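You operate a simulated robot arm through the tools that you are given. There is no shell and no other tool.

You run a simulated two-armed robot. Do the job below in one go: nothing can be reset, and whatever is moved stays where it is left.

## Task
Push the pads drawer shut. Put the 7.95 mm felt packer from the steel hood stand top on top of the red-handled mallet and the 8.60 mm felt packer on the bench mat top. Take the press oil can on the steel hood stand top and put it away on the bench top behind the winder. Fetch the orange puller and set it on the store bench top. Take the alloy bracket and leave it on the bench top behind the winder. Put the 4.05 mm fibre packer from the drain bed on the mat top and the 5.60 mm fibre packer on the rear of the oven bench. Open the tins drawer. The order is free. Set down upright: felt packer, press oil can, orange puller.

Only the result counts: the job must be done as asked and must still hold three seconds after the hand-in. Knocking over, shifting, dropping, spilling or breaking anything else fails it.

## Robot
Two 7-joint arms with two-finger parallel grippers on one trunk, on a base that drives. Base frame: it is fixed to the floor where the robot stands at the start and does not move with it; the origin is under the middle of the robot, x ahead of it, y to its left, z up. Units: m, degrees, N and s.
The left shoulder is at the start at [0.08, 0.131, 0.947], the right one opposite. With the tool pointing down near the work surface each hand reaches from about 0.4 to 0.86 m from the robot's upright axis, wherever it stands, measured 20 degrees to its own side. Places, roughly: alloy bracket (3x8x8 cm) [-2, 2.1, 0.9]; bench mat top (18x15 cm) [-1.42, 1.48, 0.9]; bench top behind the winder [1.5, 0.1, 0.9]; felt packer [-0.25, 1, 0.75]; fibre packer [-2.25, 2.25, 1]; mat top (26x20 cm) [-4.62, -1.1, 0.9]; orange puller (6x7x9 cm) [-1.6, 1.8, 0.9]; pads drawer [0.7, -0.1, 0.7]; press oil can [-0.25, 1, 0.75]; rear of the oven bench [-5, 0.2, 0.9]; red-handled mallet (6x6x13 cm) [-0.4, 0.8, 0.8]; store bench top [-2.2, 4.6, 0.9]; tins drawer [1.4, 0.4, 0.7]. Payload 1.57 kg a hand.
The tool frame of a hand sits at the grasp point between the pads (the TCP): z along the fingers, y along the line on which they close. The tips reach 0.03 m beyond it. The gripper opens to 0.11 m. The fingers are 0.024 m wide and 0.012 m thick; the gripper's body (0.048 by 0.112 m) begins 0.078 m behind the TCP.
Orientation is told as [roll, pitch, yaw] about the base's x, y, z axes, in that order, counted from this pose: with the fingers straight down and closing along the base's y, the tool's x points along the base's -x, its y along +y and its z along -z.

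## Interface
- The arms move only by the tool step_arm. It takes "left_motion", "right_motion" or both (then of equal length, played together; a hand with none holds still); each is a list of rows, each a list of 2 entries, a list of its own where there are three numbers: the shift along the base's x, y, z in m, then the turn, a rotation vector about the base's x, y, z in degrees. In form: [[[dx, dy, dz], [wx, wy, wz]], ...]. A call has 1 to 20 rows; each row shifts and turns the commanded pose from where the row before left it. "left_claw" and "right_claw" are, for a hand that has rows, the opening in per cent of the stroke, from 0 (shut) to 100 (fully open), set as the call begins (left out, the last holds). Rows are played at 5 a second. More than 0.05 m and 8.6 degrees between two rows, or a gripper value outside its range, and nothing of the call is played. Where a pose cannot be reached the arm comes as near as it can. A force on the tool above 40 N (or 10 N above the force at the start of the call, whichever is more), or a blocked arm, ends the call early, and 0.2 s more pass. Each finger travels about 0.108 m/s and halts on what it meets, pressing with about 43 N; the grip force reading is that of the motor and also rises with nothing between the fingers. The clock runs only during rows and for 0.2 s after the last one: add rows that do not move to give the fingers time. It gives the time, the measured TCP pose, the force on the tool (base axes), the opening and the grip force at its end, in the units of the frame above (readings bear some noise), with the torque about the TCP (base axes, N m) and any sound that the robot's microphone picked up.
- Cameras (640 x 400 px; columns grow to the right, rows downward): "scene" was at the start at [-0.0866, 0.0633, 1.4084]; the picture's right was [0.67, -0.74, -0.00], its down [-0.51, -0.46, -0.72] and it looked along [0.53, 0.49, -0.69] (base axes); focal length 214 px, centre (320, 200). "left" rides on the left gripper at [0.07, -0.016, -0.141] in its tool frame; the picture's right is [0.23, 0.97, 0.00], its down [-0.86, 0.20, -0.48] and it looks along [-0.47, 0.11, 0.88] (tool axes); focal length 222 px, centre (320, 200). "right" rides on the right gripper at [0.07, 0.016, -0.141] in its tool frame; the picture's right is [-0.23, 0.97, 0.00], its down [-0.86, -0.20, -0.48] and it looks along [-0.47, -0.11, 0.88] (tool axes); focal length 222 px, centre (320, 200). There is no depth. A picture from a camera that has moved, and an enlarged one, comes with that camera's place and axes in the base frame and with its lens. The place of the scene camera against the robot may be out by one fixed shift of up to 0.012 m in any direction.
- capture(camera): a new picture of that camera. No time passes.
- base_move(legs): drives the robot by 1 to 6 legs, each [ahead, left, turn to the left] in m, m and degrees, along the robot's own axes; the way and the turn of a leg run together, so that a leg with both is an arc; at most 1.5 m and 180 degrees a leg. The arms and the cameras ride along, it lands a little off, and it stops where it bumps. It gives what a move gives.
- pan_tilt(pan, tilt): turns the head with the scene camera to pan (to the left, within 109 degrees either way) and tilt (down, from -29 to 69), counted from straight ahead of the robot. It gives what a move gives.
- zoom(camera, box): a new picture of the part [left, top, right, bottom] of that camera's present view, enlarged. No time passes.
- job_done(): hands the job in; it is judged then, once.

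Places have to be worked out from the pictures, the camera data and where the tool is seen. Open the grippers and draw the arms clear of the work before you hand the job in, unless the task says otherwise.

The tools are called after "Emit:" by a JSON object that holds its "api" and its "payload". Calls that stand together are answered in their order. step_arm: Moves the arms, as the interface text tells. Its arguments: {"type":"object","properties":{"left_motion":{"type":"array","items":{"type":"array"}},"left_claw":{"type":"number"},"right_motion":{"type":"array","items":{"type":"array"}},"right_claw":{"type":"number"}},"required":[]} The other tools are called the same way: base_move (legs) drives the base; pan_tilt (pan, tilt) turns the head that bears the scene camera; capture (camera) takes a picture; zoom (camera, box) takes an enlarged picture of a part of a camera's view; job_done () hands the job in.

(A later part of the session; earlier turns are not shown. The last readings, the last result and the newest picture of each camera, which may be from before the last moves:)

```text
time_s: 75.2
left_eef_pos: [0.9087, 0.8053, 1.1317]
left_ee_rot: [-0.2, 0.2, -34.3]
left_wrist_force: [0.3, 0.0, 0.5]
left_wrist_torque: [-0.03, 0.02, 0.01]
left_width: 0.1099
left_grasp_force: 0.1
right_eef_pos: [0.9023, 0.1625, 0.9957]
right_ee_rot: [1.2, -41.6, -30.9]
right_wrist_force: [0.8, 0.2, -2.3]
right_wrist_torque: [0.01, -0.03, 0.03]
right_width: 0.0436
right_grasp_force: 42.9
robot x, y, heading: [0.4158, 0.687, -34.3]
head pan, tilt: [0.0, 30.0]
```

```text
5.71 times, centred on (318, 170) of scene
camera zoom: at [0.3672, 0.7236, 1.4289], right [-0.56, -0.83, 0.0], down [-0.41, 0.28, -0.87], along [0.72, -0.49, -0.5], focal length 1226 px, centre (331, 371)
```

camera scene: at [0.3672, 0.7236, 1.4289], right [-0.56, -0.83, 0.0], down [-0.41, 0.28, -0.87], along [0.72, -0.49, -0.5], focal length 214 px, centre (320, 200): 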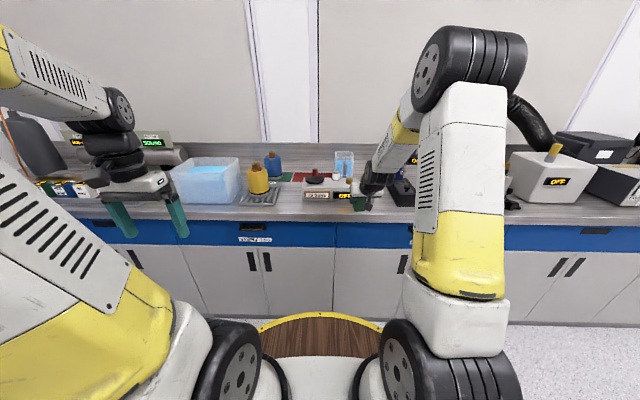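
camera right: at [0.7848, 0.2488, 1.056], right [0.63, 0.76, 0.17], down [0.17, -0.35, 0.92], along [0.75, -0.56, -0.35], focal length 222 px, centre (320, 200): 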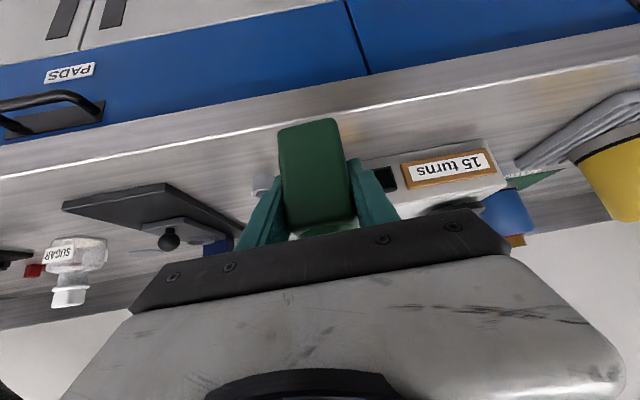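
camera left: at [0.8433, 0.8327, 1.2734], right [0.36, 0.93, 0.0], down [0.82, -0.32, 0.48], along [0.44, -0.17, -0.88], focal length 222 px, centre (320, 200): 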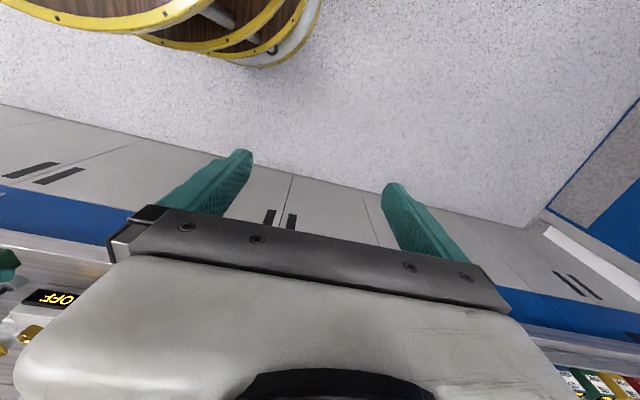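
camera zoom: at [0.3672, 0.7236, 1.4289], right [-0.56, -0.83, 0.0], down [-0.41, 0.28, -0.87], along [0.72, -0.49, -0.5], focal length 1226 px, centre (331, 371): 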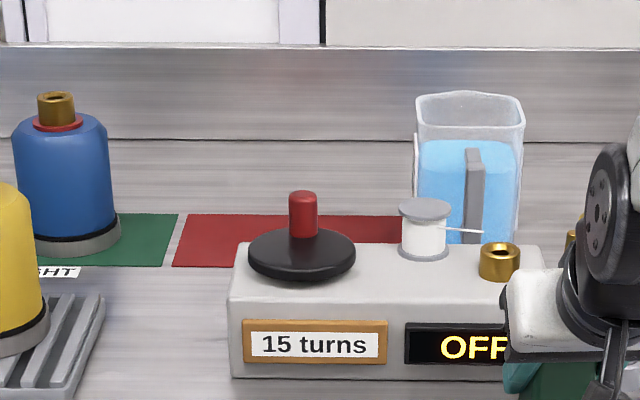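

The winder spans n≈0.77–0.90 and the mats reach n≈1.12, leaving bare bench from 1.12 to the splashback at about 1.36. I'll raise the can well above everything, then drive closer.

Emit:
{"api": "step_arm", "payload": {"right_motion": [[[0, 0, 0.045], [0, 0, 0]], [[0, 0, 0.045], [0, 0, 0]], [[0, 0, 0.045], [0, 0, 0]], [[0, 0, 0.045], [0, 0, 0]], [[0, 0, 0.04], [0, 0, 0]]]}}

Emit:
{"api": "base_move", "payload": {"legs": [[0, 0.16, -0.7], [0.27, 0, 0]]}}

Emit:
{"api": "capture", "payload": {"camera": "scene"}}

Emit:
{"api": "capture", "payload": {"camera": "right"}}

Emit:
{"api": "capture", "payload": {"camera": "left"}}

```text
time_s: 76.5
left_eef_pos: [0.9088, 0.8058, 1.1321]
left_ee_rot: [-0.2, 0.1, -34.3]
left_wrist_force: [0.2, -0.6, 1.6]
left_wrist_torque: [0.04, 0.0, 0.01]
left_width: 0.1101
left_grasp_force: 0.1
right_eef_pos: [0.9036, 0.162, 1.2173]
right_ee_rot: [1.2, -41.7, -31.0]
right_wrist_force: [0.1, -0.1, -1.5]
right_wrist_torque: [0.0, -0.04, 0.03]
right_width: 0.0439
right_grasp_force: 43.1
robot x, y, heading: [0.4143, 0.6869, -34.1]
head pan, tilt: [0.0, 30.0]
```

```text
time_s: 79.4
left_eef_pos: [1.2211, 0.7812, 1.1312]
left_ee_rot: [-0.2, 0.0, -35.0]
left_wrist_force: [0.2, 0.3, -0.3]
left_wrist_torque: [0.0, -0.02, 0.0]
left_width: 0.1097
left_grasp_force: 0.0
right_eef_pos: [1.21, 0.1377, 1.2172]
right_ee_rot: [1.2, -41.5, -31.6]
right_wrist_force: [-0.1, 0.8, -2.0]
right_wrist_torque: [0.01, 0.0, 0.0]
right_width: 0.0438
right_grasp_force: 43.1
robot x, y, heading: [0.7315, 0.6665, -35.0]
head pan, tilt: [0.0, 30.0]
```

```text
taken
camera scene: at [0.6793, 0.7041, 1.429], right [-0.57, -0.82, 0.0], down [-0.41, 0.29, -0.87], along [0.71, -0.49, -0.5], focal length 214 px, centre (320, 200)
```

scene: 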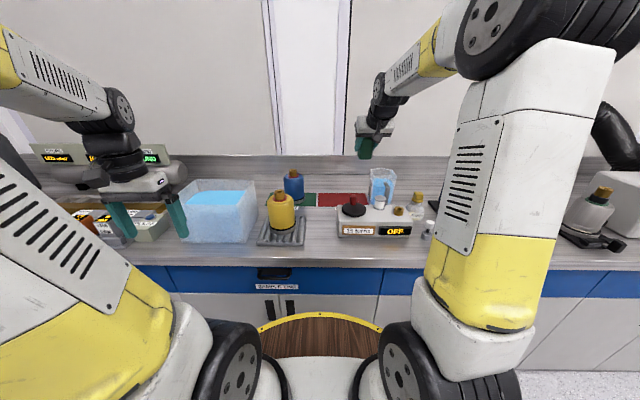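

```text
taken
camera right: at [1.0928, 0.2243, 1.2756], right [0.64, 0.75, 0.17], down [0.17, -0.35, 0.92], along [0.75, -0.56, -0.35], focal length 222 px, centre (320, 200)
```

right: 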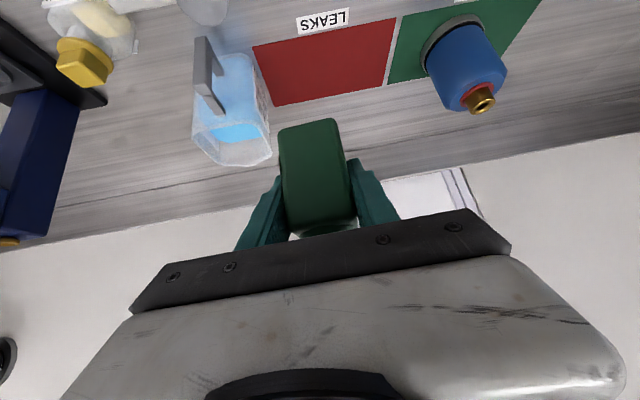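

```text
taken
camera left: at [1.1566, 0.8086, 1.2734], right [0.37, 0.93, 0.0], down [0.82, -0.32, 0.48], along [0.44, -0.18, -0.88], focal length 222 px, centre (320, 200)
```

left: 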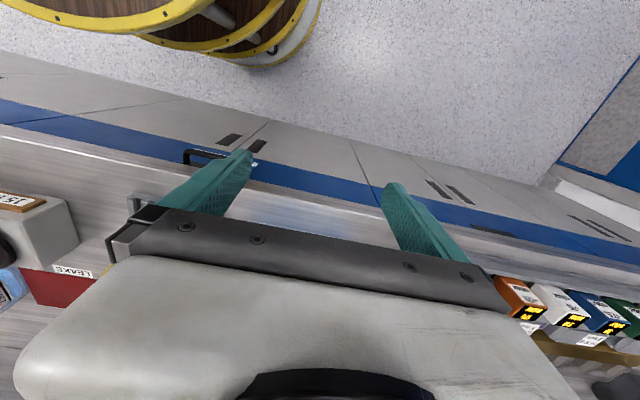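

The red and green mats are labelled LEAKS and TIGHT, so I'll keep off them and set the can on the bare strip at about (1.515, 0.065). I'll drive 6 cm closer and carry the can over the spot at height.

Emit:
{"api": "base_move", "payload": {"legs": [[0.06, 0, 0]]}}

Emit:
{"api": "step_arm", "payload": {"right_motion": [[[0.038, -0.007, 0], [0, 0, 0]], [[0.038, -0.007, 0], [0, 0, 0]], [[0.038, -0.007, 0], [0, 0, 0]], [[0.038, -0.007, 0], [0, 0, 0]], [[0.038, -0.007, 0], [0, 0, 0]], [[0.038, -0.007, 0], [0, 0, 0]]]}}

Emit:
{"api": "capture", "payload": {"camera": "right"}}

Emit:
{"api": "capture", "payload": {"camera": "scene"}}

```text
time_s: 80.3
left_eef_pos: [1.2705, 0.747, 1.1303]
left_ee_rot: [-0.3, 0.0, -34.8]
left_wrist_force: [-0.8, -0.3, -0.5]
left_wrist_torque: [-0.01, 0.04, 0.03]
left_width: 0.1098
left_grasp_force: 0.0
right_eef_pos: [1.2598, 0.1034, 1.2173]
right_ee_rot: [1.3, -41.5, -31.4]
right_wrist_force: [0.6, 0.3, -1.2]
right_wrist_torque: [-0.03, 0.03, -0.01]
right_width: 0.0437
right_grasp_force: 42.7
robot x, y, heading: [0.7808, 0.6367, -34.9]
head pan, tilt: [0.0, 30.0]
```

```text
time_s: 81.8
left_eef_pos: [1.2718, 0.7464, 1.1326]
left_ee_rot: [-0.1, 0.0, -34.8]
left_wrist_force: [-1.6, 0.0, 0.8]
left_wrist_torque: [-0.02, -0.08, 0.0]
left_width: 0.11
left_grasp_force: 0.1
right_eef_pos: [1.4863, 0.0602, 1.2181]
right_ee_rot: [1.4, -41.6, -31.5]
right_wrist_force: [-1.9, 0.0, 0.0]
right_wrist_torque: [0.01, -0.02, 0.0]
right_width: 0.0434
right_grasp_force: 43.4
robot x, y, heading: [0.7762, 0.6348, -34.8]
head pan, tilt: [0.0, 30.0]
```

```text
taken
camera right: at [1.3696, 0.1473, 1.2771], right [0.64, 0.75, 0.17], down [0.17, -0.35, 0.92], along [0.75, -0.56, -0.35], focal length 222 px, centre (320, 200)
```

right: 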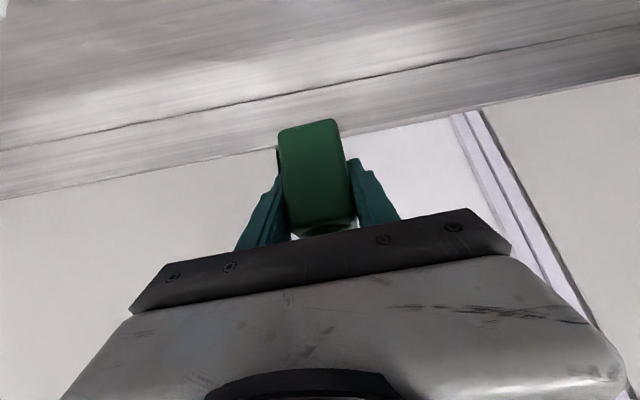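

```text
taken
camera scene: at [0.7275, 0.6702, 1.429], right [-0.57, -0.82, 0.0], down [-0.41, 0.29, -0.87], along [0.71, -0.49, -0.5], focal length 214 px, centre (320, 200)
```

scene: 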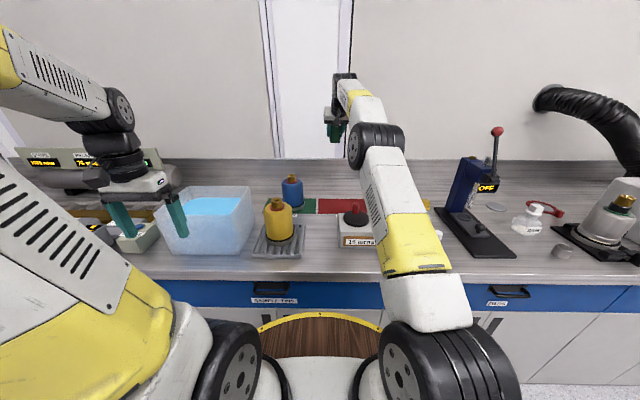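

The can is above the bare strip at n≈1.18. I'll shift 2 cm further back and lower partway, watching the elbow.

Emit:
{"api": "step_arm", "payload": {"right_motion": [[[0.0255, -0.002, 0], [0, 0, 0]], [[0, 0, -0.04], [0, 0, 0]], [[0, 0, -0.04], [0, 0, 0]], [[0, 0, -0.04], [0, 0, 0]], [[0, 0, -0.04], [0, 0, 0]], [[0, 0, -0.03], [0, 0, 0]]]}}

Emit:
{"api": "capture", "payload": {"camera": "right"}}

Emit:
{"api": "capture", "payload": {"camera": "scene"}}

Emit:
{"api": "zoom", "payload": {"camera": "scene", "box": [280, 130, 440, 230]}}

```text
time_s: 83.2
left_eef_pos: [1.2719, 0.747, 1.1317]
left_ee_rot: [-0.3, 0.0, -34.9]
left_wrist_force: [0.7, 0.1, -0.3]
left_wrist_torque: [-0.03, -0.02, 0.0]
left_width: 0.1099
left_grasp_force: 0.1
right_eef_pos: [1.4987, 0.0675, 1.0209]
right_ee_rot: [1.2, -41.6, -31.4]
right_wrist_force: [0.5, 0.7, -0.4]
right_wrist_torque: [0.01, 0.03, 0.0]
right_width: 0.0437
right_grasp_force: 42.7
right hand out of reach, approached as far as the arm can: row 1
robot x, y, heading: [0.7759, 0.6358, -35.0]
head pan, tilt: [0.0, 30.0]
```

```text
taken
camera right: at [1.3819, 0.1553, 1.0792], right [0.64, 0.75, 0.17], down [0.17, -0.35, 0.92], along [0.75, -0.56, -0.35], focal length 222 px, centre (320, 200)
```

right: 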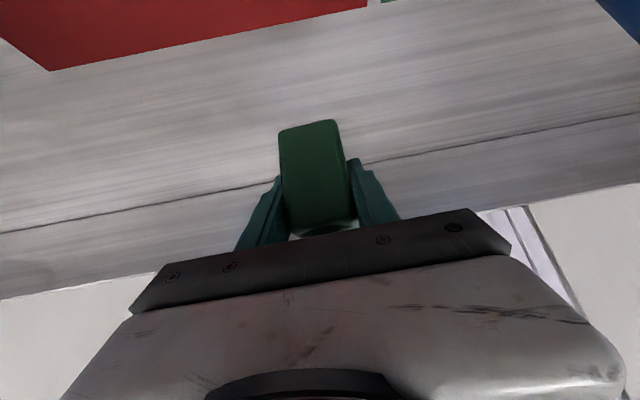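

```text
taken
camera scene: at [0.7283, 0.67, 1.429], right [-0.57, -0.82, 0.0], down [-0.41, 0.29, -0.87], along [0.71, -0.49, -0.5], focal length 214 px, centre (320, 200)
```

scene: 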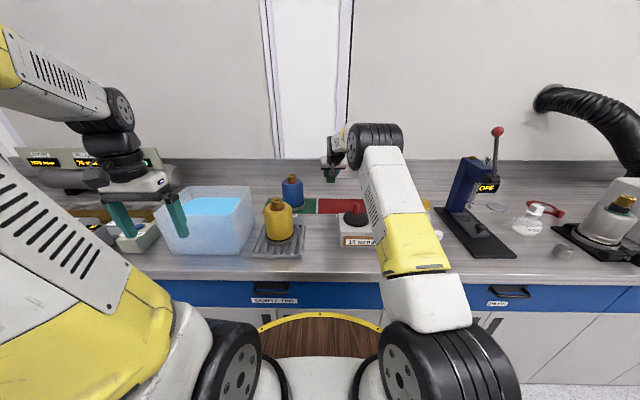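

```text
4.00 times, centred on (360, 180) of scene
camera zoom: at [0.7283, 0.67, 1.429], right [-0.57, -0.82, 0.0], down [-0.41, 0.29, -0.87], along [0.71, -0.49, -0.5], focal length 858 px, centre (160, 280)
```

zoom: 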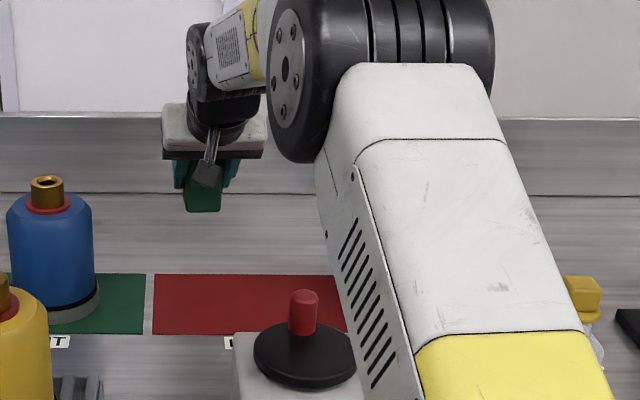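

The can clears the mat's back edge (n≈1.147) by about 2 cm. I'll go 1 cm further back and lower close to the bench.

Emit:
{"api": "step_arm", "payload": {"right_motion": [[[0.0098, -0.0069, -0.01], [0, 0, 0]], [[0, 0, -0.025], [0, 0, 0]], [[0, 0, -0.02], [0, 0, 0]], [[0, 0, -0.01], [0, 0, 0]], [[0, 0, 0], [0, 0, 0]]]}}

Emit:
{"api": "capture", "payload": {"camera": "right"}}

Emit:
{"api": "zoom", "payload": {"camera": "scene", "box": [280, 130, 440, 230]}}

```text
time_s: 84.3
left_eef_pos: [1.2723, 0.7484, 1.1311]
left_ee_rot: [-0.2, 0.2, -34.8]
left_wrist_force: [0.4, 0.0, 0.1]
left_wrist_torque: [0.0, 0.02, -0.02]
left_width: 0.1099
left_grasp_force: 0.0
right_eef_pos: [1.5094, 0.0601, 0.9543]
right_ee_rot: [1.2, -41.7, -31.5]
right_wrist_force: [0.1, 0.2, -1.6]
right_wrist_torque: [0.0, 0.0, -0.01]
right_width: 0.0439
right_grasp_force: 43.3
robot x, y, heading: [0.7724, 0.6345, -34.7]
head pan, tilt: [0.0, 30.0]
```

```text
taken
camera right: at [1.3916, 0.1476, 1.0136], right [0.64, 0.75, 0.17], down [0.17, -0.35, 0.92], along [0.75, -0.56, -0.35], focal length 222 px, centre (320, 200)
```

right: 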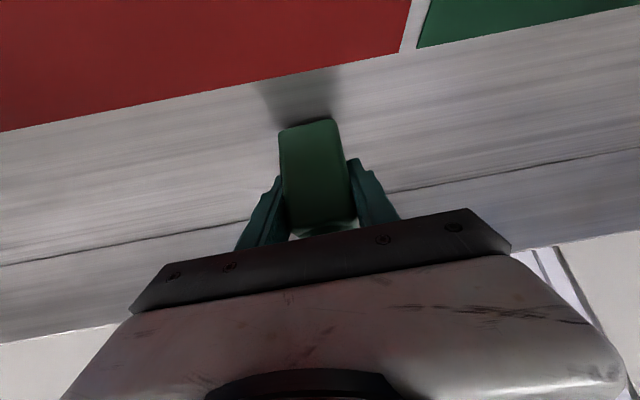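

```text
4.00 times, centred on (360, 180) of scene
camera zoom: at [0.7285, 0.6699, 1.429], right [-0.57, -0.82, 0.0], down [-0.41, 0.29, -0.87], along [0.71, -0.49, -0.5], focal length 858 px, centre (160, 280)
```

zoom: 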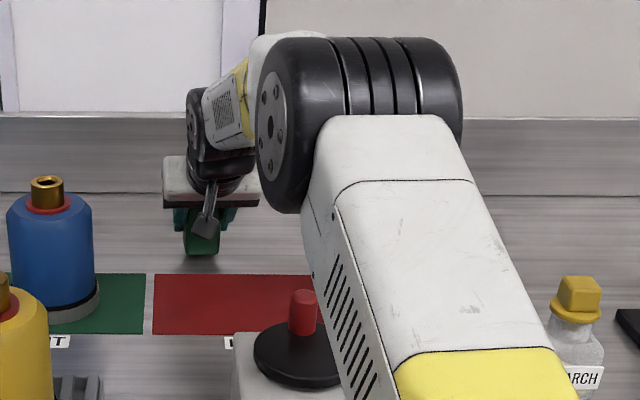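

The shadow shows the can just above the bench. I'll step down gently to contact.

Emit:
{"api": "step_arm", "payload": {"right_motion": [[[0, 0, -0.003], [0, 0, 0]], [[0, 0, 0], [0, 0, 0]]]}}

Emit:
{"api": "step_arm", "payload": {"right_motion": [[[0, 0, -0.002], [0, 0, 0]], [[0, 0, 0], [0, 0, 0]]]}}

Emit:
{"api": "step_arm", "payload": {"right_motion": [[[0, 0, -0.002], [0, 0, 0]], [[0, 0, 0], [0, 0, 0]]]}}

```text
time_s: 85.0
left_eef_pos: [1.2715, 0.7479, 1.1313]
left_ee_rot: [-0.2, 0.1, -34.9]
left_wrist_force: [0.7, 0.6, -0.2]
left_wrist_torque: [-0.01, -0.02, -0.01]
left_width: 0.1099
left_grasp_force: 0.1
right_eef_pos: [1.5092, 0.0596, 0.9512]
right_ee_rot: [1.2, -41.6, -31.4]
right_wrist_force: [0.3, 0.3, -1.0]
right_wrist_torque: [0.01, -0.03, 0.01]
right_width: 0.0437
right_grasp_force: 43.2
robot x, y, heading: [0.7775, 0.635, -34.7]
head pan, tilt: [0.0, 30.0]
```

```text
time_s: 85.5
left_eef_pos: [1.2715, 0.7479, 1.1309]
left_ee_rot: [-0.2, 0.0, -34.7]
left_wrist_force: [-0.7, -0.4, -0.6]
left_wrist_torque: [-0.01, 0.02, -0.02]
left_width: 0.11
left_grasp_force: 0.1
right_eef_pos: [1.5094, 0.0603, 0.9497]
right_ee_rot: [1.2, -41.7, -31.5]
right_wrist_force: [-0.5, -0.3, -1.0]
right_wrist_torque: [0.0, 0.02, -0.01]
right_width: 0.0436
right_grasp_force: 42.7
robot x, y, heading: [0.7794, 0.6322, -34.7]
head pan, tilt: [0.0, 30.0]
```

```text
time_s: 86.2
left_eef_pos: [1.2723, 0.7482, 1.1315]
left_ee_rot: [-0.2, 0.1, -34.8]
left_wrist_force: [0.2, -0.4, 0.1]
left_wrist_torque: [0.01, -0.02, -0.03]
left_width: 0.1097
left_grasp_force: 0.1
right_eef_pos: [1.5089, 0.0604, 0.9483]
right_ee_rot: [1.2, -41.6, -31.5]
right_wrist_force: [-0.1, -0.1, -1.8]
right_wrist_torque: [0.01, 0.01, -0.04]
right_width: 0.0435
right_grasp_force: 43.1
robot x, y, heading: [0.7784, 0.6345, -34.9]
head pan, tilt: [0.0, 30.0]
```

No contact yet at 0.948, so I'll continue in 2 mm steps.

Emit:
{"api": "step_arm", "payload": {"right_motion": [[[0, 0, -0.002], [0, 0, 0]], [[0, 0, 0], [0, 0, 0]]]}}

Emit:
{"api": "step_arm", "payload": {"right_motion": [[[0, 0, -0.001], [0, 0, 0]], [[0, 0, 0], [0, 0, 0]]]}}

```text
time_s: 86.8
left_eef_pos: [1.2723, 0.7464, 1.1312]
left_ee_rot: [-0.2, 0.2, -34.8]
left_wrist_force: [-0.5, 0.0, -0.2]
left_wrist_torque: [-0.01, -0.02, -0.01]
left_width: 0.1102
left_grasp_force: 0.1
right_eef_pos: [1.5093, 0.0606, 0.9468]
right_ee_rot: [1.3, -41.6, -31.3]
right_wrist_force: [-0.6, 0.8, 1.1]
right_wrist_torque: [0.0, 0.06, -0.02]
right_width: 0.0438
right_grasp_force: 42.6
robot x, y, heading: [0.7745, 0.6354, -34.9]
head pan, tilt: [0.0, 30.0]
```

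```text
time_s: 87.3
left_eef_pos: [1.2716, 0.7473, 1.1309]
left_ee_rot: [-0.2, 0.1, -34.7]
left_wrist_force: [-0.5, -1.3, 0.0]
left_wrist_torque: [-0.02, 0.01, 0.0]
left_width: 0.1099
left_grasp_force: 0.0
right_eef_pos: [1.5111, 0.059, 0.9462]
right_ee_rot: [1.2, -41.8, -31.4]
right_wrist_force: [-1.9, 0.4, 9.2]
right_wrist_torque: [-0.03, 0.35, -0.05]
right_width: 0.044
right_grasp_force: 43.1
robot x, y, heading: [0.7786, 0.6331, -34.6]
head pan, tilt: [0.0, 30.0]
```

The can touches the bench. I'll open, check, then retreat along the tool axis.

Emit:
{"api": "step_arm", "payload": {"right_claw": 75, "right_motion": [[[0, 0, 0], [0, 0, 0]], [[0, 0, 0], [0, 0, 0]], [[0, 0, 0], [0, 0, 0]], [[0, 0, 0], [0, 0, 0]]]}}

Emit:
{"api": "step_arm", "payload": {"right_motion": [[[-0.0092, 0.0056, 0.0122], [0, 0, 0]], [[-0.0184, 0.0113, 0.0243], [0, 0, 0]], [[-0.0184, 0.0113, 0.0243], [0, 0, 0]], [[-0.0184, 0.0113, 0.0243], [0, 0, 0]], [[-0.0184, 0.0113, 0.0243], [0, 0, 0]], [[-0.0184, 0.0113, 0.035], [0, 0, 0]], [[0, 0, 0.04], [0, 0, 0]]]}}

Emit:
{"api": "capture", "payload": {"camera": "right"}}

Emit:
{"api": "zoom", "payload": {"camera": "scene", "box": [280, 130, 440, 230]}}

```text
time_s: 88.3
left_eef_pos: [1.2705, 0.7482, 1.1318]
left_ee_rot: [-0.2, 0.0, -34.8]
left_wrist_force: [0.6, -0.9, -0.1]
left_wrist_torque: [0.02, 0.01, 0.04]
left_width: 0.1101
left_grasp_force: 0.1
right_eef_pos: [1.5085, 0.06, 0.9445]
right_ee_rot: [1.1, -41.6, -31.4]
right_wrist_force: [-0.4, -0.5, -0.7]
right_wrist_torque: [0.0, -0.02, 0.02]
right_width: 0.0825
right_grasp_force: 0.1
robot x, y, heading: [0.7765, 0.6334, -34.8]
head pan, tilt: [0.0, 30.0]
```

```text
time_s: 90.0
left_eef_pos: [1.2723, 0.7472, 1.1311]
left_ee_rot: [-0.2, 0.1, -34.8]
left_wrist_force: [-0.5, -0.7, 0.2]
left_wrist_torque: [0.01, -0.01, -0.03]
left_width: 0.1099
left_grasp_force: 0.0
right_eef_pos: [1.4067, 0.1211, 1.1298]
right_ee_rot: [1.3, -41.5, -31.4]
right_wrist_force: [0.7, -1.0, 0.0]
right_wrist_torque: [-0.02, 0.01, 0.02]
right_width: 0.0822
right_grasp_force: 0.1
robot x, y, heading: [0.7793, 0.6331, -34.9]
head pan, tilt: [0.0, 30.0]
```

```text
taken
camera right: at [1.2903, 0.2088, 1.188], right [0.64, 0.75, 0.17], down [0.17, -0.35, 0.92], along [0.75, -0.56, -0.35], focal length 222 px, centre (320, 200)
```

right: 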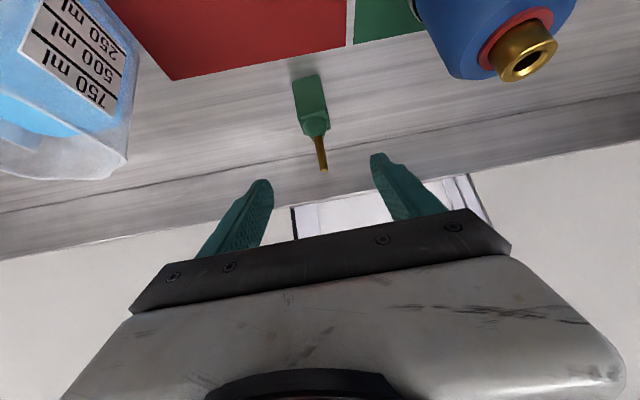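

```text
4.00 times, centred on (360, 180) of scene
camera zoom: at [0.7286, 0.6698, 1.429], right [-0.57, -0.82, 0.0], down [-0.41, 0.29, -0.87], along [0.71, -0.49, -0.5], focal length 858 px, centre (160, 280)
```

zoom: 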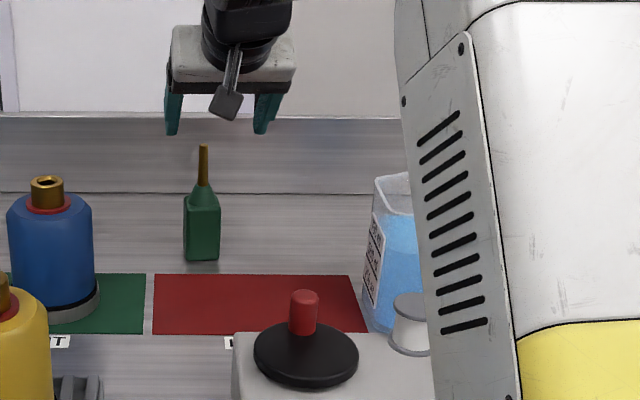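

The can stands upright behind the winder. I'll raise and retract the right arm, turning the tool back down.

Emit:
{"api": "step_arm", "payload": {"right_motion": [[[0, 0, 0.04], [0, 0, 0]], [[-0.02, 0.014, 0.03], [0, 0, 0]], [[-0.033, 0.023, 0], [0, 0, 0]], [[-0.033, 0.023, 0], [0, 0, 0]], [[-0.033, 0.023, 0], [0, 0, 0]], [[-0.033, 0.023, 0], [0, 0, 0]], [[-0.033, 0.023, 0], [0, 0, 0]], [[-0.033, 0.023, 0], [0, 0, 0]], [[-0.033, 0.023, 0], [0, 0, 0]], [[-0.033, 0.023, 0], [0, 0, 0]]]}}

Emit:
{"api": "step_arm", "payload": {"right_motion": [[[-0.02, -0.01, 0], [3.6, 5.9, 0]], [[-0.02, -0.01, 0], [3.6, 5.9, 0]], [[-0.02, -0.01, 0], [3.6, 5.9, 0]], [[-0.01, -0.01, 0], [3.6, 5.9, 0]], [[0, -0.01, -0.02], [3.6, 5.9, 0]], [[0, 0, -0.02], [3.6, 5.9, 0]]]}}

Emit:
{"api": "capture", "payload": {"camera": "scene"}}

```text
time_s: 92.2
left_eef_pos: [1.2715, 0.7481, 1.1315]
left_ee_rot: [-0.1, 0.2, -34.8]
left_wrist_force: [-0.3, 0.0, 0.1]
left_wrist_torque: [0.01, 0.01, 0.02]
left_width: 0.1097
left_grasp_force: 0.1
right_eef_pos: [1.1246, 0.3185, 1.1973]
right_ee_rot: [1.2, -41.5, -31.4]
right_wrist_force: [0.6, -0.2, -0.4]
right_wrist_torque: [-0.02, 0.03, -0.02]
right_width: 0.0827
right_grasp_force: 0.0
robot x, y, heading: [0.7741, 0.6347, -34.9]
head pan, tilt: [0.0, 30.0]
```

```text
time_s: 93.5
left_eef_pos: [1.2708, 0.7469, 1.1319]
left_ee_rot: [-0.3, 0.1, -34.8]
left_wrist_force: [0.2, -0.3, -0.3]
left_wrist_torque: [-0.02, -0.02, -0.01]
left_width: 0.1101
left_grasp_force: 0.1
right_eef_pos: [1.0539, 0.2687, 1.1596]
right_ee_rot: [1.2, -0.2, -31.5]
right_wrist_force: [-1.1, 0.4, 0.1]
right_wrist_torque: [-0.01, -0.06, 0.04]
right_width: 0.0823
right_grasp_force: 0.0
robot x, y, heading: [0.7777, 0.6358, -34.9]
head pan, tilt: [0.0, 30.0]
```

```text
taken
camera scene: at [0.7279, 0.6702, 1.429], right [-0.57, -0.82, 0.0], down [-0.41, 0.29, -0.87], along [0.71, -0.49, -0.5], focal length 214 px, centre (320, 200)
```

scene: 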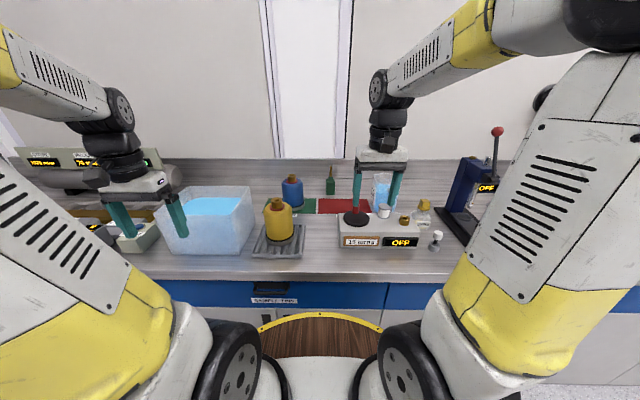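

The right arm is clear. I'll drive to the aisle side of the table and island: back off, strafe right, turn left 90°, then strafe left.

Emit:
{"api": "base_move", "payload": {"legs": [[-0.37, 0, 0], [0, -1.1, 0], [0, 0, 90], [0, 0.8, 0]]}}

Emit:
{"api": "pan_tilt", "payload": {"pan": 0, "tilt": 40}}

Emit:
{"api": "capture", "payload": {"camera": "scene"}}

Emit:
{"api": "capture", "payload": {"camera": "left"}}

```text
time_s: 108.8
left_eef_pos: [-0.9222, 0.8881, 1.1306]
left_ee_rot: [-0.2, 0.1, 55.4]
left_wrist_force: [-0.3, 0.0, -0.4]
left_wrist_torque: [-0.01, -0.03, -0.04]
left_width: 0.1097
left_grasp_force: 0.0
right_eef_pos: [-0.4429, 0.6733, 1.159]
right_ee_rot: [1.2, 0.0, 58.8]
right_wrist_force: [-1.0, -0.5, 0.4]
right_wrist_torque: [0.02, 0.0, -0.02]
right_width: 0.0826
right_grasp_force: 0.0
robot x, y, heading: [-0.8038, 0.3926, 55.4]
head pan, tilt: [0.0, 30.0]
```

```text
time_s: 109.5
left_eef_pos: [-0.921, 0.8879, 1.1319]
left_ee_rot: [-0.2, 0.2, 55.6]
left_wrist_force: [0.5, 0.6, 0.4]
left_wrist_torque: [0.02, 0.0, -0.02]
left_width: 0.1101
left_grasp_force: 0.1
right_eef_pos: [-0.4432, 0.6738, 1.1583]
right_ee_rot: [1.2, -0.1, 58.7]
right_wrist_force: [-0.4, 0.1, -0.3]
right_wrist_torque: [-0.03, -0.02, 0.02]
right_width: 0.0825
right_grasp_force: 0.1
robot x, y, heading: [-0.8088, 0.3946, 55.6]
head pan, tilt: [0.0, 40.0]
```

```text
taken
camera scene: at [-0.8446, 0.3564, 1.4137], right [0.82, -0.57, 0.0], down [-0.36, -0.53, -0.77], along [0.43, 0.63, -0.64], focal length 214 px, centre (320, 200)
```

scene: 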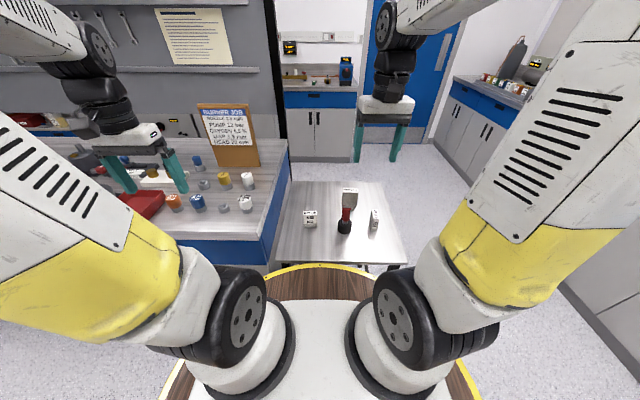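

```text
taken
camera left: at [-0.9472, 0.8226, 1.2734], right [-0.93, 0.36, 0.0], down [0.32, 0.82, 0.48], along [0.18, 0.44, -0.88], focal length 222 px, centre (320, 200)
```

left: 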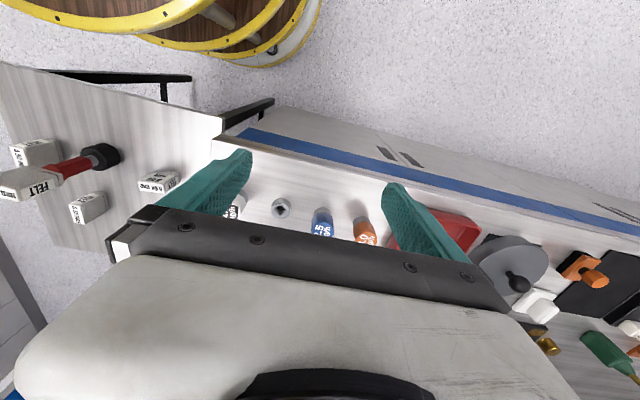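

I'm on the aisle side facing the table, with the 8.60 mm packer about 0.57 m ahead. I'll shift the right hand aside and bring the left hand over the packer.

Emit:
{"api": "step_arm", "payload": {"right_motion": [[[0.031, -0.021, 0], [-0.6, -0.4, 0]], [[0.031, -0.021, 0], [-0.6, -0.4, 0]], [[0.031, -0.021, 0], [0, 0, 0]], [[0.031, -0.021, 0], [0, 0, 0]]]}}

Emit:
{"api": "step_arm", "payload": {"left_claw": 80, "left_motion": [[[0.045, -0.0008, -0.009], [0, 0, 0]], [[0.045, -0.0008, -0.009], [0, 0, 0]], [[0.045, -0.0008, -0.009], [0, 0, 0]], [[0.045, -0.0008, -0.009], [0, 0, 0]], [[0.045, -0.0008, -0.009], [0, 0, 0]], [[0.045, -0.0008, -0.009], [0, 0, 0]], [[0.045, -0.0008, -0.009], [0, 0, 0]], [[0.045, -0.0008, -0.009], [0, 0, 0]], [[0.045, -0.0008, -0.009], [0, 0, 0]]]}}

Emit:
{"api": "capture", "payload": {"camera": "left"}}

Emit:
{"api": "capture", "payload": {"camera": "scene"}}

```text
time_s: 110.5
left_eef_pos: [-0.9222, 0.8868, 1.1315]
left_ee_rot: [-0.2, 0.1, 55.5]
left_wrist_force: [-0.6, -0.9, -0.2]
left_wrist_torque: [-0.02, -0.02, 0.0]
left_width: 0.1097
left_grasp_force: 0.1
right_eef_pos: [-0.3211, 0.591, 1.1588]
right_ee_rot: [-0.1, 0.5, 58.9]
right_wrist_force: [-0.4, 0.3, 0.9]
right_wrist_torque: [-0.02, -0.02, -0.03]
right_width: 0.0826
right_grasp_force: 0.1
robot x, y, heading: [-0.8088, 0.3945, 55.6]
head pan, tilt: [0.0, 40.0]
```

```text
time_s: 112.5
left_eef_pos: [-0.5158, 0.8813, 1.0511]
left_ee_rot: [-0.2, 0.0, 55.5]
left_wrist_force: [-0.2, 0.4, 1.1]
left_wrist_torque: [-0.01, -0.06, 0.01]
left_width: 0.088
left_grasp_force: 0.0
right_eef_pos: [-0.3211, 0.59, 1.1589]
right_ee_rot: [-0.1, 0.5, 58.9]
right_wrist_force: [-1.7, 0.3, 0.2]
right_wrist_torque: [-0.02, -0.05, -0.01]
right_width: 0.0824
right_grasp_force: 0.1
robot x, y, heading: [-0.8109, 0.3946, 55.4]
head pan, tilt: [0.0, 40.0]
```

```text
taken
camera left: at [-0.5414, 0.8166, 1.1935], right [-0.93, 0.36, 0.0], down [0.32, 0.82, 0.48], along [0.18, 0.44, -0.88], focal length 222 px, centre (320, 200)
```

left: 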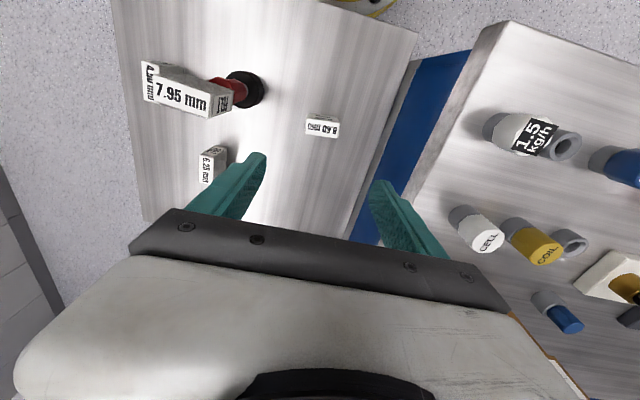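

```text
taken
camera scene: at [-0.845, 0.3563, 1.4136], right [0.82, -0.57, 0.0], down [-0.36, -0.53, -0.77], along [0.43, 0.63, -0.64], focal length 214 px, centre (320, 200)
```

scene: 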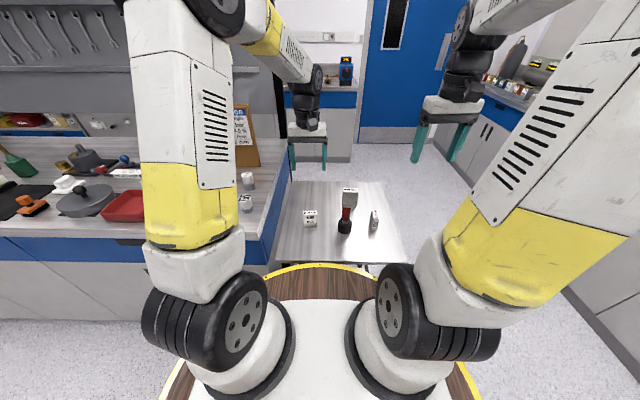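

I'll zoom the left camera on the 8.60 mm packer to get its centre and angle.

Emit:
{"api": "zoom", "payload": {"camera": "left", "box": [280, 100, 360, 150]}}

```text
8.00 times, centred on (320, 125) of left
camera zoom: at [-0.5414, 0.8166, 1.1935], right [-0.93, 0.36, 0.0], down [0.32, 0.82, 0.48], along [0.18, 0.44, -0.88], focal length 1777 px, centre (320, 800)
```

zoom: 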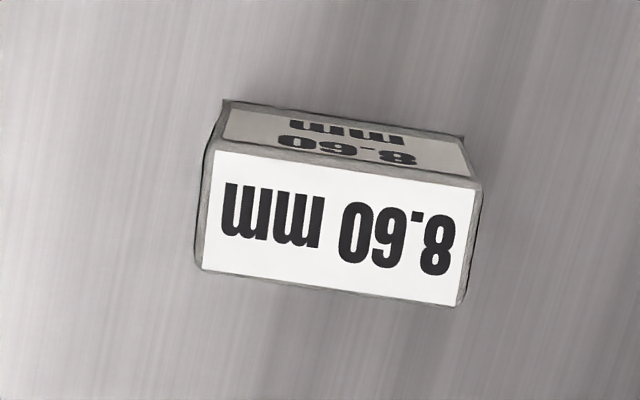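

The 8.60 mm packer's centre is (-0.520, 0.884) with its long axis at 151°. I'll align and descend to z 0.795, gripping along its length.

Emit:
{"api": "step_arm", "payload": {"left_motion": [[[-0.004, 0.0025, -0.01], [0, 0, 5.6]], [[0, 0, -0.045], [0, 0, 0]], [[0, 0, -0.045], [0, 0, 0]], [[0, 0, -0.045], [0, 0, 0]], [[0, 0, -0.045], [0, 0, 0]], [[0, 0, -0.04], [0, 0, 0]], [[0, 0, -0.026], [0, 0, 0]]]}}

Emit:
{"api": "capture", "payload": {"camera": "left"}}

```text
time_s: 114.2
left_eef_pos: [-0.5206, 0.8838, 0.7927]
left_ee_rot: [-0.2, 0.1, 61.1]
left_wrist_force: [0.1, -0.8, -0.9]
left_wrist_torque: [-0.01, -0.04, 0.02]
left_width: 0.0877
left_grasp_force: 0.1
right_eef_pos: [-0.3199, 0.5906, 1.1574]
right_ee_rot: [0.0, 0.6, 58.9]
right_wrist_force: [-0.2, 0.2, 1.2]
right_wrist_torque: [-0.01, -0.01, 0.0]
right_width: 0.0824
right_grasp_force: 0.0
robot x, y, heading: [-0.8086, 0.3943, 55.6]
head pan, tilt: [0.0, 40.0]
```

```text
taken
camera left: at [-0.5405, 0.8149, 0.935], right [-0.96, 0.27, 0.0], down [0.24, 0.85, 0.48], along [0.13, 0.46, -0.88], focal length 222 px, centre (320, 200)
```

left: 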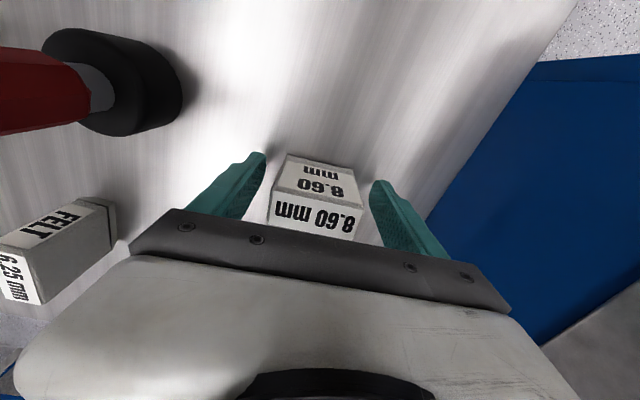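

It's well centred. I'll close and lift straight up.

Emit:
{"api": "step_arm", "payload": {"left_claw": 0, "left_motion": [[[0, 0, 0], [0, 0, 0]], [[0, 0, 0], [0, 0, 0]], [[0, 0, 0], [0, 0, 0]], [[0, 0, 0], [0, 0, 0]]]}}

Emit:
{"api": "step_arm", "payload": {"left_motion": [[[0, 0, 0.02], [0, 0, 0]], [[0, 0, 0.04], [0, 0, 0]], [[0, 0, 0.045], [0, 0, 0]], [[0, 0, 0.045], [0, 0, 0]], [[0, 0, 0.045], [0, 0, 0]], [[0, 0, 0.045], [0, 0, 0]], [[0, 0, 0.045], [0, 0, 0]], [[0, 0, 0.045], [0, 0, 0]]]}}

Emit:
{"api": "capture", "payload": {"camera": "left"}}

```text
time_s: 115.2
left_eef_pos: [-0.5211, 0.8823, 0.7937]
left_ee_rot: [-0.2, 0.1, 61.1]
left_wrist_force: [-0.4, 1.1, -0.2]
left_wrist_torque: [0.01, 0.01, 0.0]
left_width: 0.0553
left_grasp_force: 42.7
right_eef_pos: [-0.3196, 0.59, 1.1587]
right_ee_rot: [-0.2, 0.5, 58.8]
right_wrist_force: [-0.3, -0.5, -0.1]
right_wrist_torque: [-0.01, 0.02, -0.01]
right_width: 0.0828
right_grasp_force: 0.0
robot x, y, heading: [-0.8052, 0.3972, 55.6]
head pan, tilt: [0.0, 40.0]
```

```text
time_s: 117.0
left_eef_pos: [-0.5211, 0.8835, 1.1231]
left_ee_rot: [-0.2, 0.1, 61.2]
left_wrist_force: [0.7, -0.3, 0.1]
left_wrist_torque: [0.03, 0.03, 0.02]
left_width: 0.0554
left_grasp_force: 43.0
right_eef_pos: [-0.3209, 0.591, 1.1587]
right_ee_rot: [-0.2, 0.5, 58.8]
right_wrist_force: [0.7, -0.2, -0.1]
right_wrist_torque: [0.0, 0.0, 0.01]
right_width: 0.0829
right_grasp_force: 0.1
robot x, y, heading: [-0.8058, 0.3939, 55.6]
head pan, tilt: [0.0, 40.0]
```

```text
taken
camera left: at [-0.5399, 0.8158, 1.2655], right [-0.96, 0.27, 0.0], down [0.24, 0.85, 0.48], along [0.13, 0.46, -0.88], focal length 222 px, centre (320, 200)
```

left: 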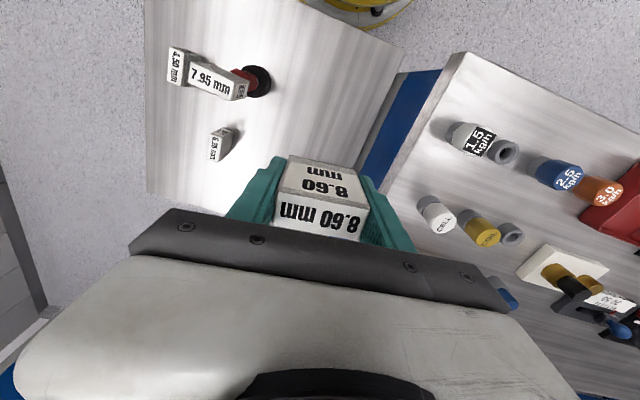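

The packer is held. I'll pull the hand in and up, then strafe left along the island.

Emit:
{"api": "step_arm", "payload": {"left_motion": [[[-0.021, -0.031, 0.02], [0, 0, 0]], [[-0.021, -0.031, 0.02], [0, 0, 0]], [[-0.021, -0.031, 0.01], [0, 0, 0]], [[-0.021, -0.031, 0], [0, 0, 0]]]}}

Emit:
{"api": "base_move", "payload": {"legs": [[-0.03, 0.75, 0]]}}

Emit:
{"api": "pan_tilt", "payload": {"pan": 20, "tilt": 35}}

Emit:
{"api": "capture", "payload": {"camera": "scene"}}

Emit:
{"api": "capture", "payload": {"camera": "left"}}

Emit:
{"api": "pan_tilt", "payload": {"pan": 75, "tilt": 25}}

Emit:
{"api": "capture", "payload": {"camera": "scene"}}

```text
time_s: 118.0
left_eef_pos: [-0.6044, 0.7581, 1.1772]
left_ee_rot: [-0.2, 0.1, 61.1]
left_wrist_force: [0.8, 0.4, -1.1]
left_wrist_torque: [-0.03, 0.01, 0.0]
left_width: 0.0554
left_grasp_force: 43.1
right_eef_pos: [-0.3205, 0.5904, 1.1585]
right_ee_rot: [-0.1, 0.5, 58.8]
right_wrist_force: [-0.6, -0.5, -1.2]
right_wrist_torque: [0.0, 0.01, -0.02]
right_width: 0.0823
right_grasp_force: 0.1
robot x, y, heading: [-0.806, 0.3915, 55.4]
head pan, tilt: [0.0, 40.0]
```

```text
time_s: 122.0
left_eef_pos: [-1.2428, 1.1602, 1.1777]
left_ee_rot: [-0.2, 0.0, 61.4]
left_wrist_force: [-0.5, 1.0, -0.8]
left_wrist_torque: [-0.02, -0.02, -0.01]
left_width: 0.0553
left_grasp_force: 42.7
right_eef_pos: [-0.9586, 0.9933, 1.1576]
right_ee_rot: [-0.1, 0.5, 59.1]
right_wrist_force: [-1.6, 0.2, 0.1]
right_wrist_torque: [0.03, -0.03, -0.01]
right_width: 0.0825
right_grasp_force: 0.2
robot x, y, heading: [-1.4403, 0.7916, 55.6]
head pan, tilt: [0.0, 40.0]
```

```text
time_s: 122.9
left_eef_pos: [-1.2434, 1.1599, 1.1768]
left_ee_rot: [-0.3, 0.1, 61.2]
left_wrist_force: [0.9, 0.0, -0.8]
left_wrist_torque: [-0.03, 0.01, 0.0]
left_width: 0.0552
left_grasp_force: 43.4
right_eef_pos: [-0.9587, 0.9928, 1.1583]
right_ee_rot: [-0.1, 0.5, 59.1]
right_wrist_force: [-0.3, 0.0, 0.0]
right_wrist_torque: [-0.02, -0.01, 0.01]
right_width: 0.0822
right_grasp_force: 0.0
robot x, y, heading: [-1.4425, 0.7912, 55.7]
head pan, tilt: [20.0, 35.0]
```

```text
taken
camera scene: at [-1.5077, 0.772, 1.4212], right [0.97, -0.25, 0.0], down [-0.14, -0.56, -0.82], along [0.2, 0.79, -0.57], focal length 214 px, centre (320, 200)
```

scene: 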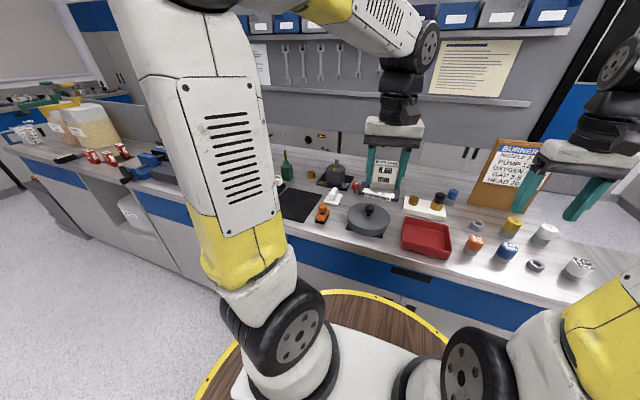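

```text
taken
camera left: at [-1.262, 1.0923, 1.3188], right [-0.96, 0.27, 0.0], down [0.23, 0.85, 0.48], along [0.13, 0.46, -0.88], focal length 222 px, centre (320, 200)
```

left: 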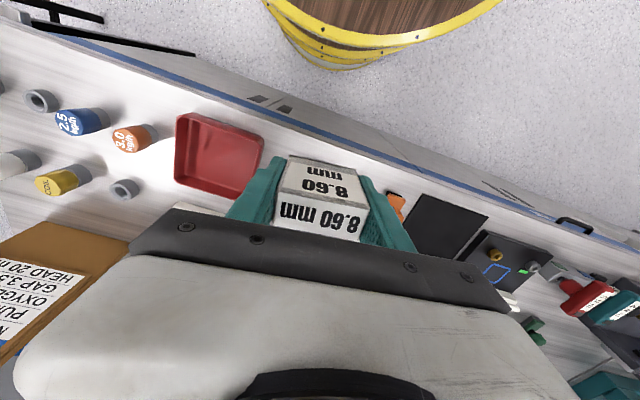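

```text
time_s: 124.1
left_eef_pos: [-1.2431, 1.1597, 1.1781]
left_ee_rot: [-0.1, 0.1, 61.3]
left_wrist_force: [-0.4, -0.3, -1.2]
left_wrist_torque: [0.01, 0.02, 0.01]
left_width: 0.0549
left_grasp_force: 42.8
right_eef_pos: [-0.9583, 0.9922, 1.1581]
right_ee_rot: [-0.2, 0.5, 59.1]
right_wrist_force: [-1.1, -0.1, -0.3]
right_wrist_torque: [-0.05, 0.0, -0.01]
right_width: 0.0823
right_grasp_force: 0.0
robot x, y, heading: [-1.4419, 0.798, 55.8]
head pan, tilt: [75.0, 25.0]
```

```text
taken
camera scene: at [-1.5895, 0.7566, 1.437], right [0.76, 0.65, 0.0], down [0.28, -0.32, -0.91], along [-0.59, 0.69, -0.42], focal length 214 px, centre (320, 200)
```

scene: 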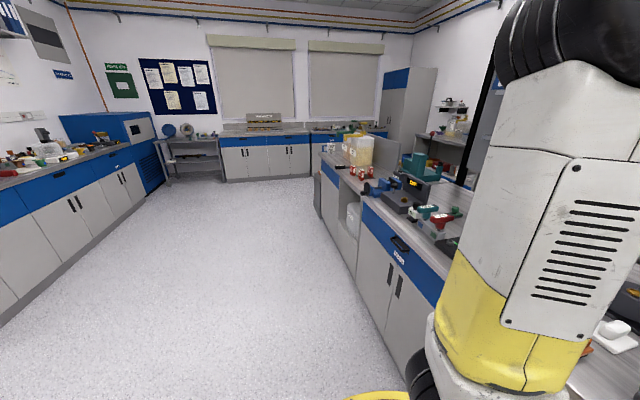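

The black mat on the island lies at about (-1.46, 1.45), which matches the bench mat. I'll strafe further left so that it's in front of the left hand.

Emit:
{"api": "base_move", "payload": {"legs": [[0, 0.28, -0.5]]}}

Emit:
{"api": "pan_tilt", "payload": {"pan": 0, "tilt": 40}}

Emit:
{"api": "capture", "payload": {"camera": "scene"}}

Emit:
{"api": "capture", "payload": {"camera": "left"}}

Emit:
{"api": "zoom", "payload": {"camera": "scene", "box": [200, 120, 400, 245]}}

```text
time_s: 126.1
left_eef_pos: [-1.4696, 1.3175, 1.1769]
left_ee_rot: [-0.2, 0.1, 60.4]
left_wrist_force: [0.4, -0.6, -0.7]
left_wrist_torque: [0.02, 0.01, -0.01]
left_width: 0.0552
left_grasp_force: 43.3
right_eef_pos: [-1.1857, 1.146, 1.1585]
right_ee_rot: [-0.1, 0.5, 58.1]
right_wrist_force: [0.0, 0.1, 1.8]
right_wrist_torque: [0.02, 0.01, -0.02]
right_width: 0.0824
right_grasp_force: 0.1
robot x, y, heading: [-1.6782, 0.9617, 55.0]
head pan, tilt: [75.0, 25.0]
```

```text
time_s: 127.5
left_eef_pos: [-1.469, 1.3171, 1.1779]
left_ee_rot: [-0.2, 0.1, 60.4]
left_wrist_force: [-0.3, 0.4, -1.1]
left_wrist_torque: [0.03, 0.03, 0.0]
left_width: 0.0548
left_grasp_force: 42.8
right_eef_pos: [-1.186, 1.1454, 1.159]
right_ee_rot: [-0.2, 0.5, 58.2]
right_wrist_force: [0.5, -0.3, 0.3]
right_wrist_torque: [0.02, 0.01, 0.02]
right_width: 0.0824
right_grasp_force: 0.1
robot x, y, heading: [-1.6754, 0.9539, 55.1]
head pan, tilt: [0.0, 40.0]
```

```text
taken
camera scene: at [-1.7134, 0.9176, 1.4137], right [0.82, -0.57, 0.0], down [-0.37, -0.53, -0.77], along [0.44, 0.63, -0.64], focal length 214 px, centre (320, 200)
```

scene: 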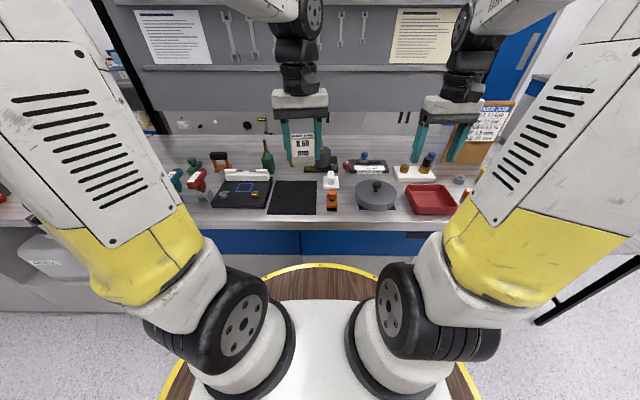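

```text
taken
camera left: at [-1.4889, 1.2499, 1.3188], right [-0.96, 0.28, 0.0], down [0.25, 0.84, 0.48], along [0.14, 0.46, -0.88], focal length 222 px, centre (320, 200)
```

left: 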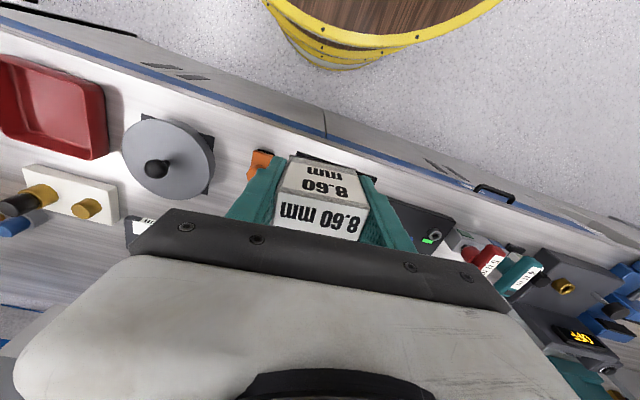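

```text
3.20 times, centred on (300, 182) of scene
camera zoom: at [-1.7134, 0.9176, 1.4137], right [0.82, -0.57, 0.0], down [-0.37, -0.53, -0.77], along [0.44, 0.63, -0.64], focal length 686 px, centre (384, 256)
```

zoom: 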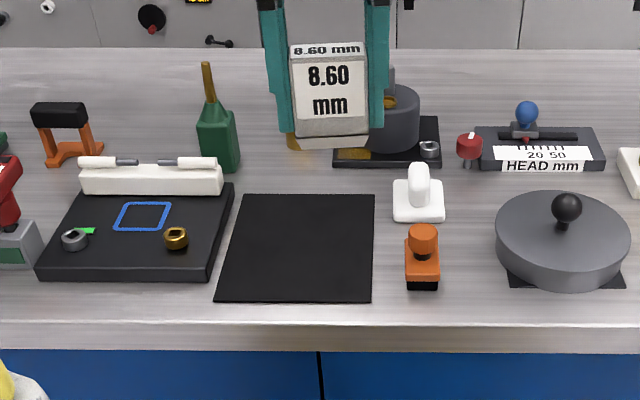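

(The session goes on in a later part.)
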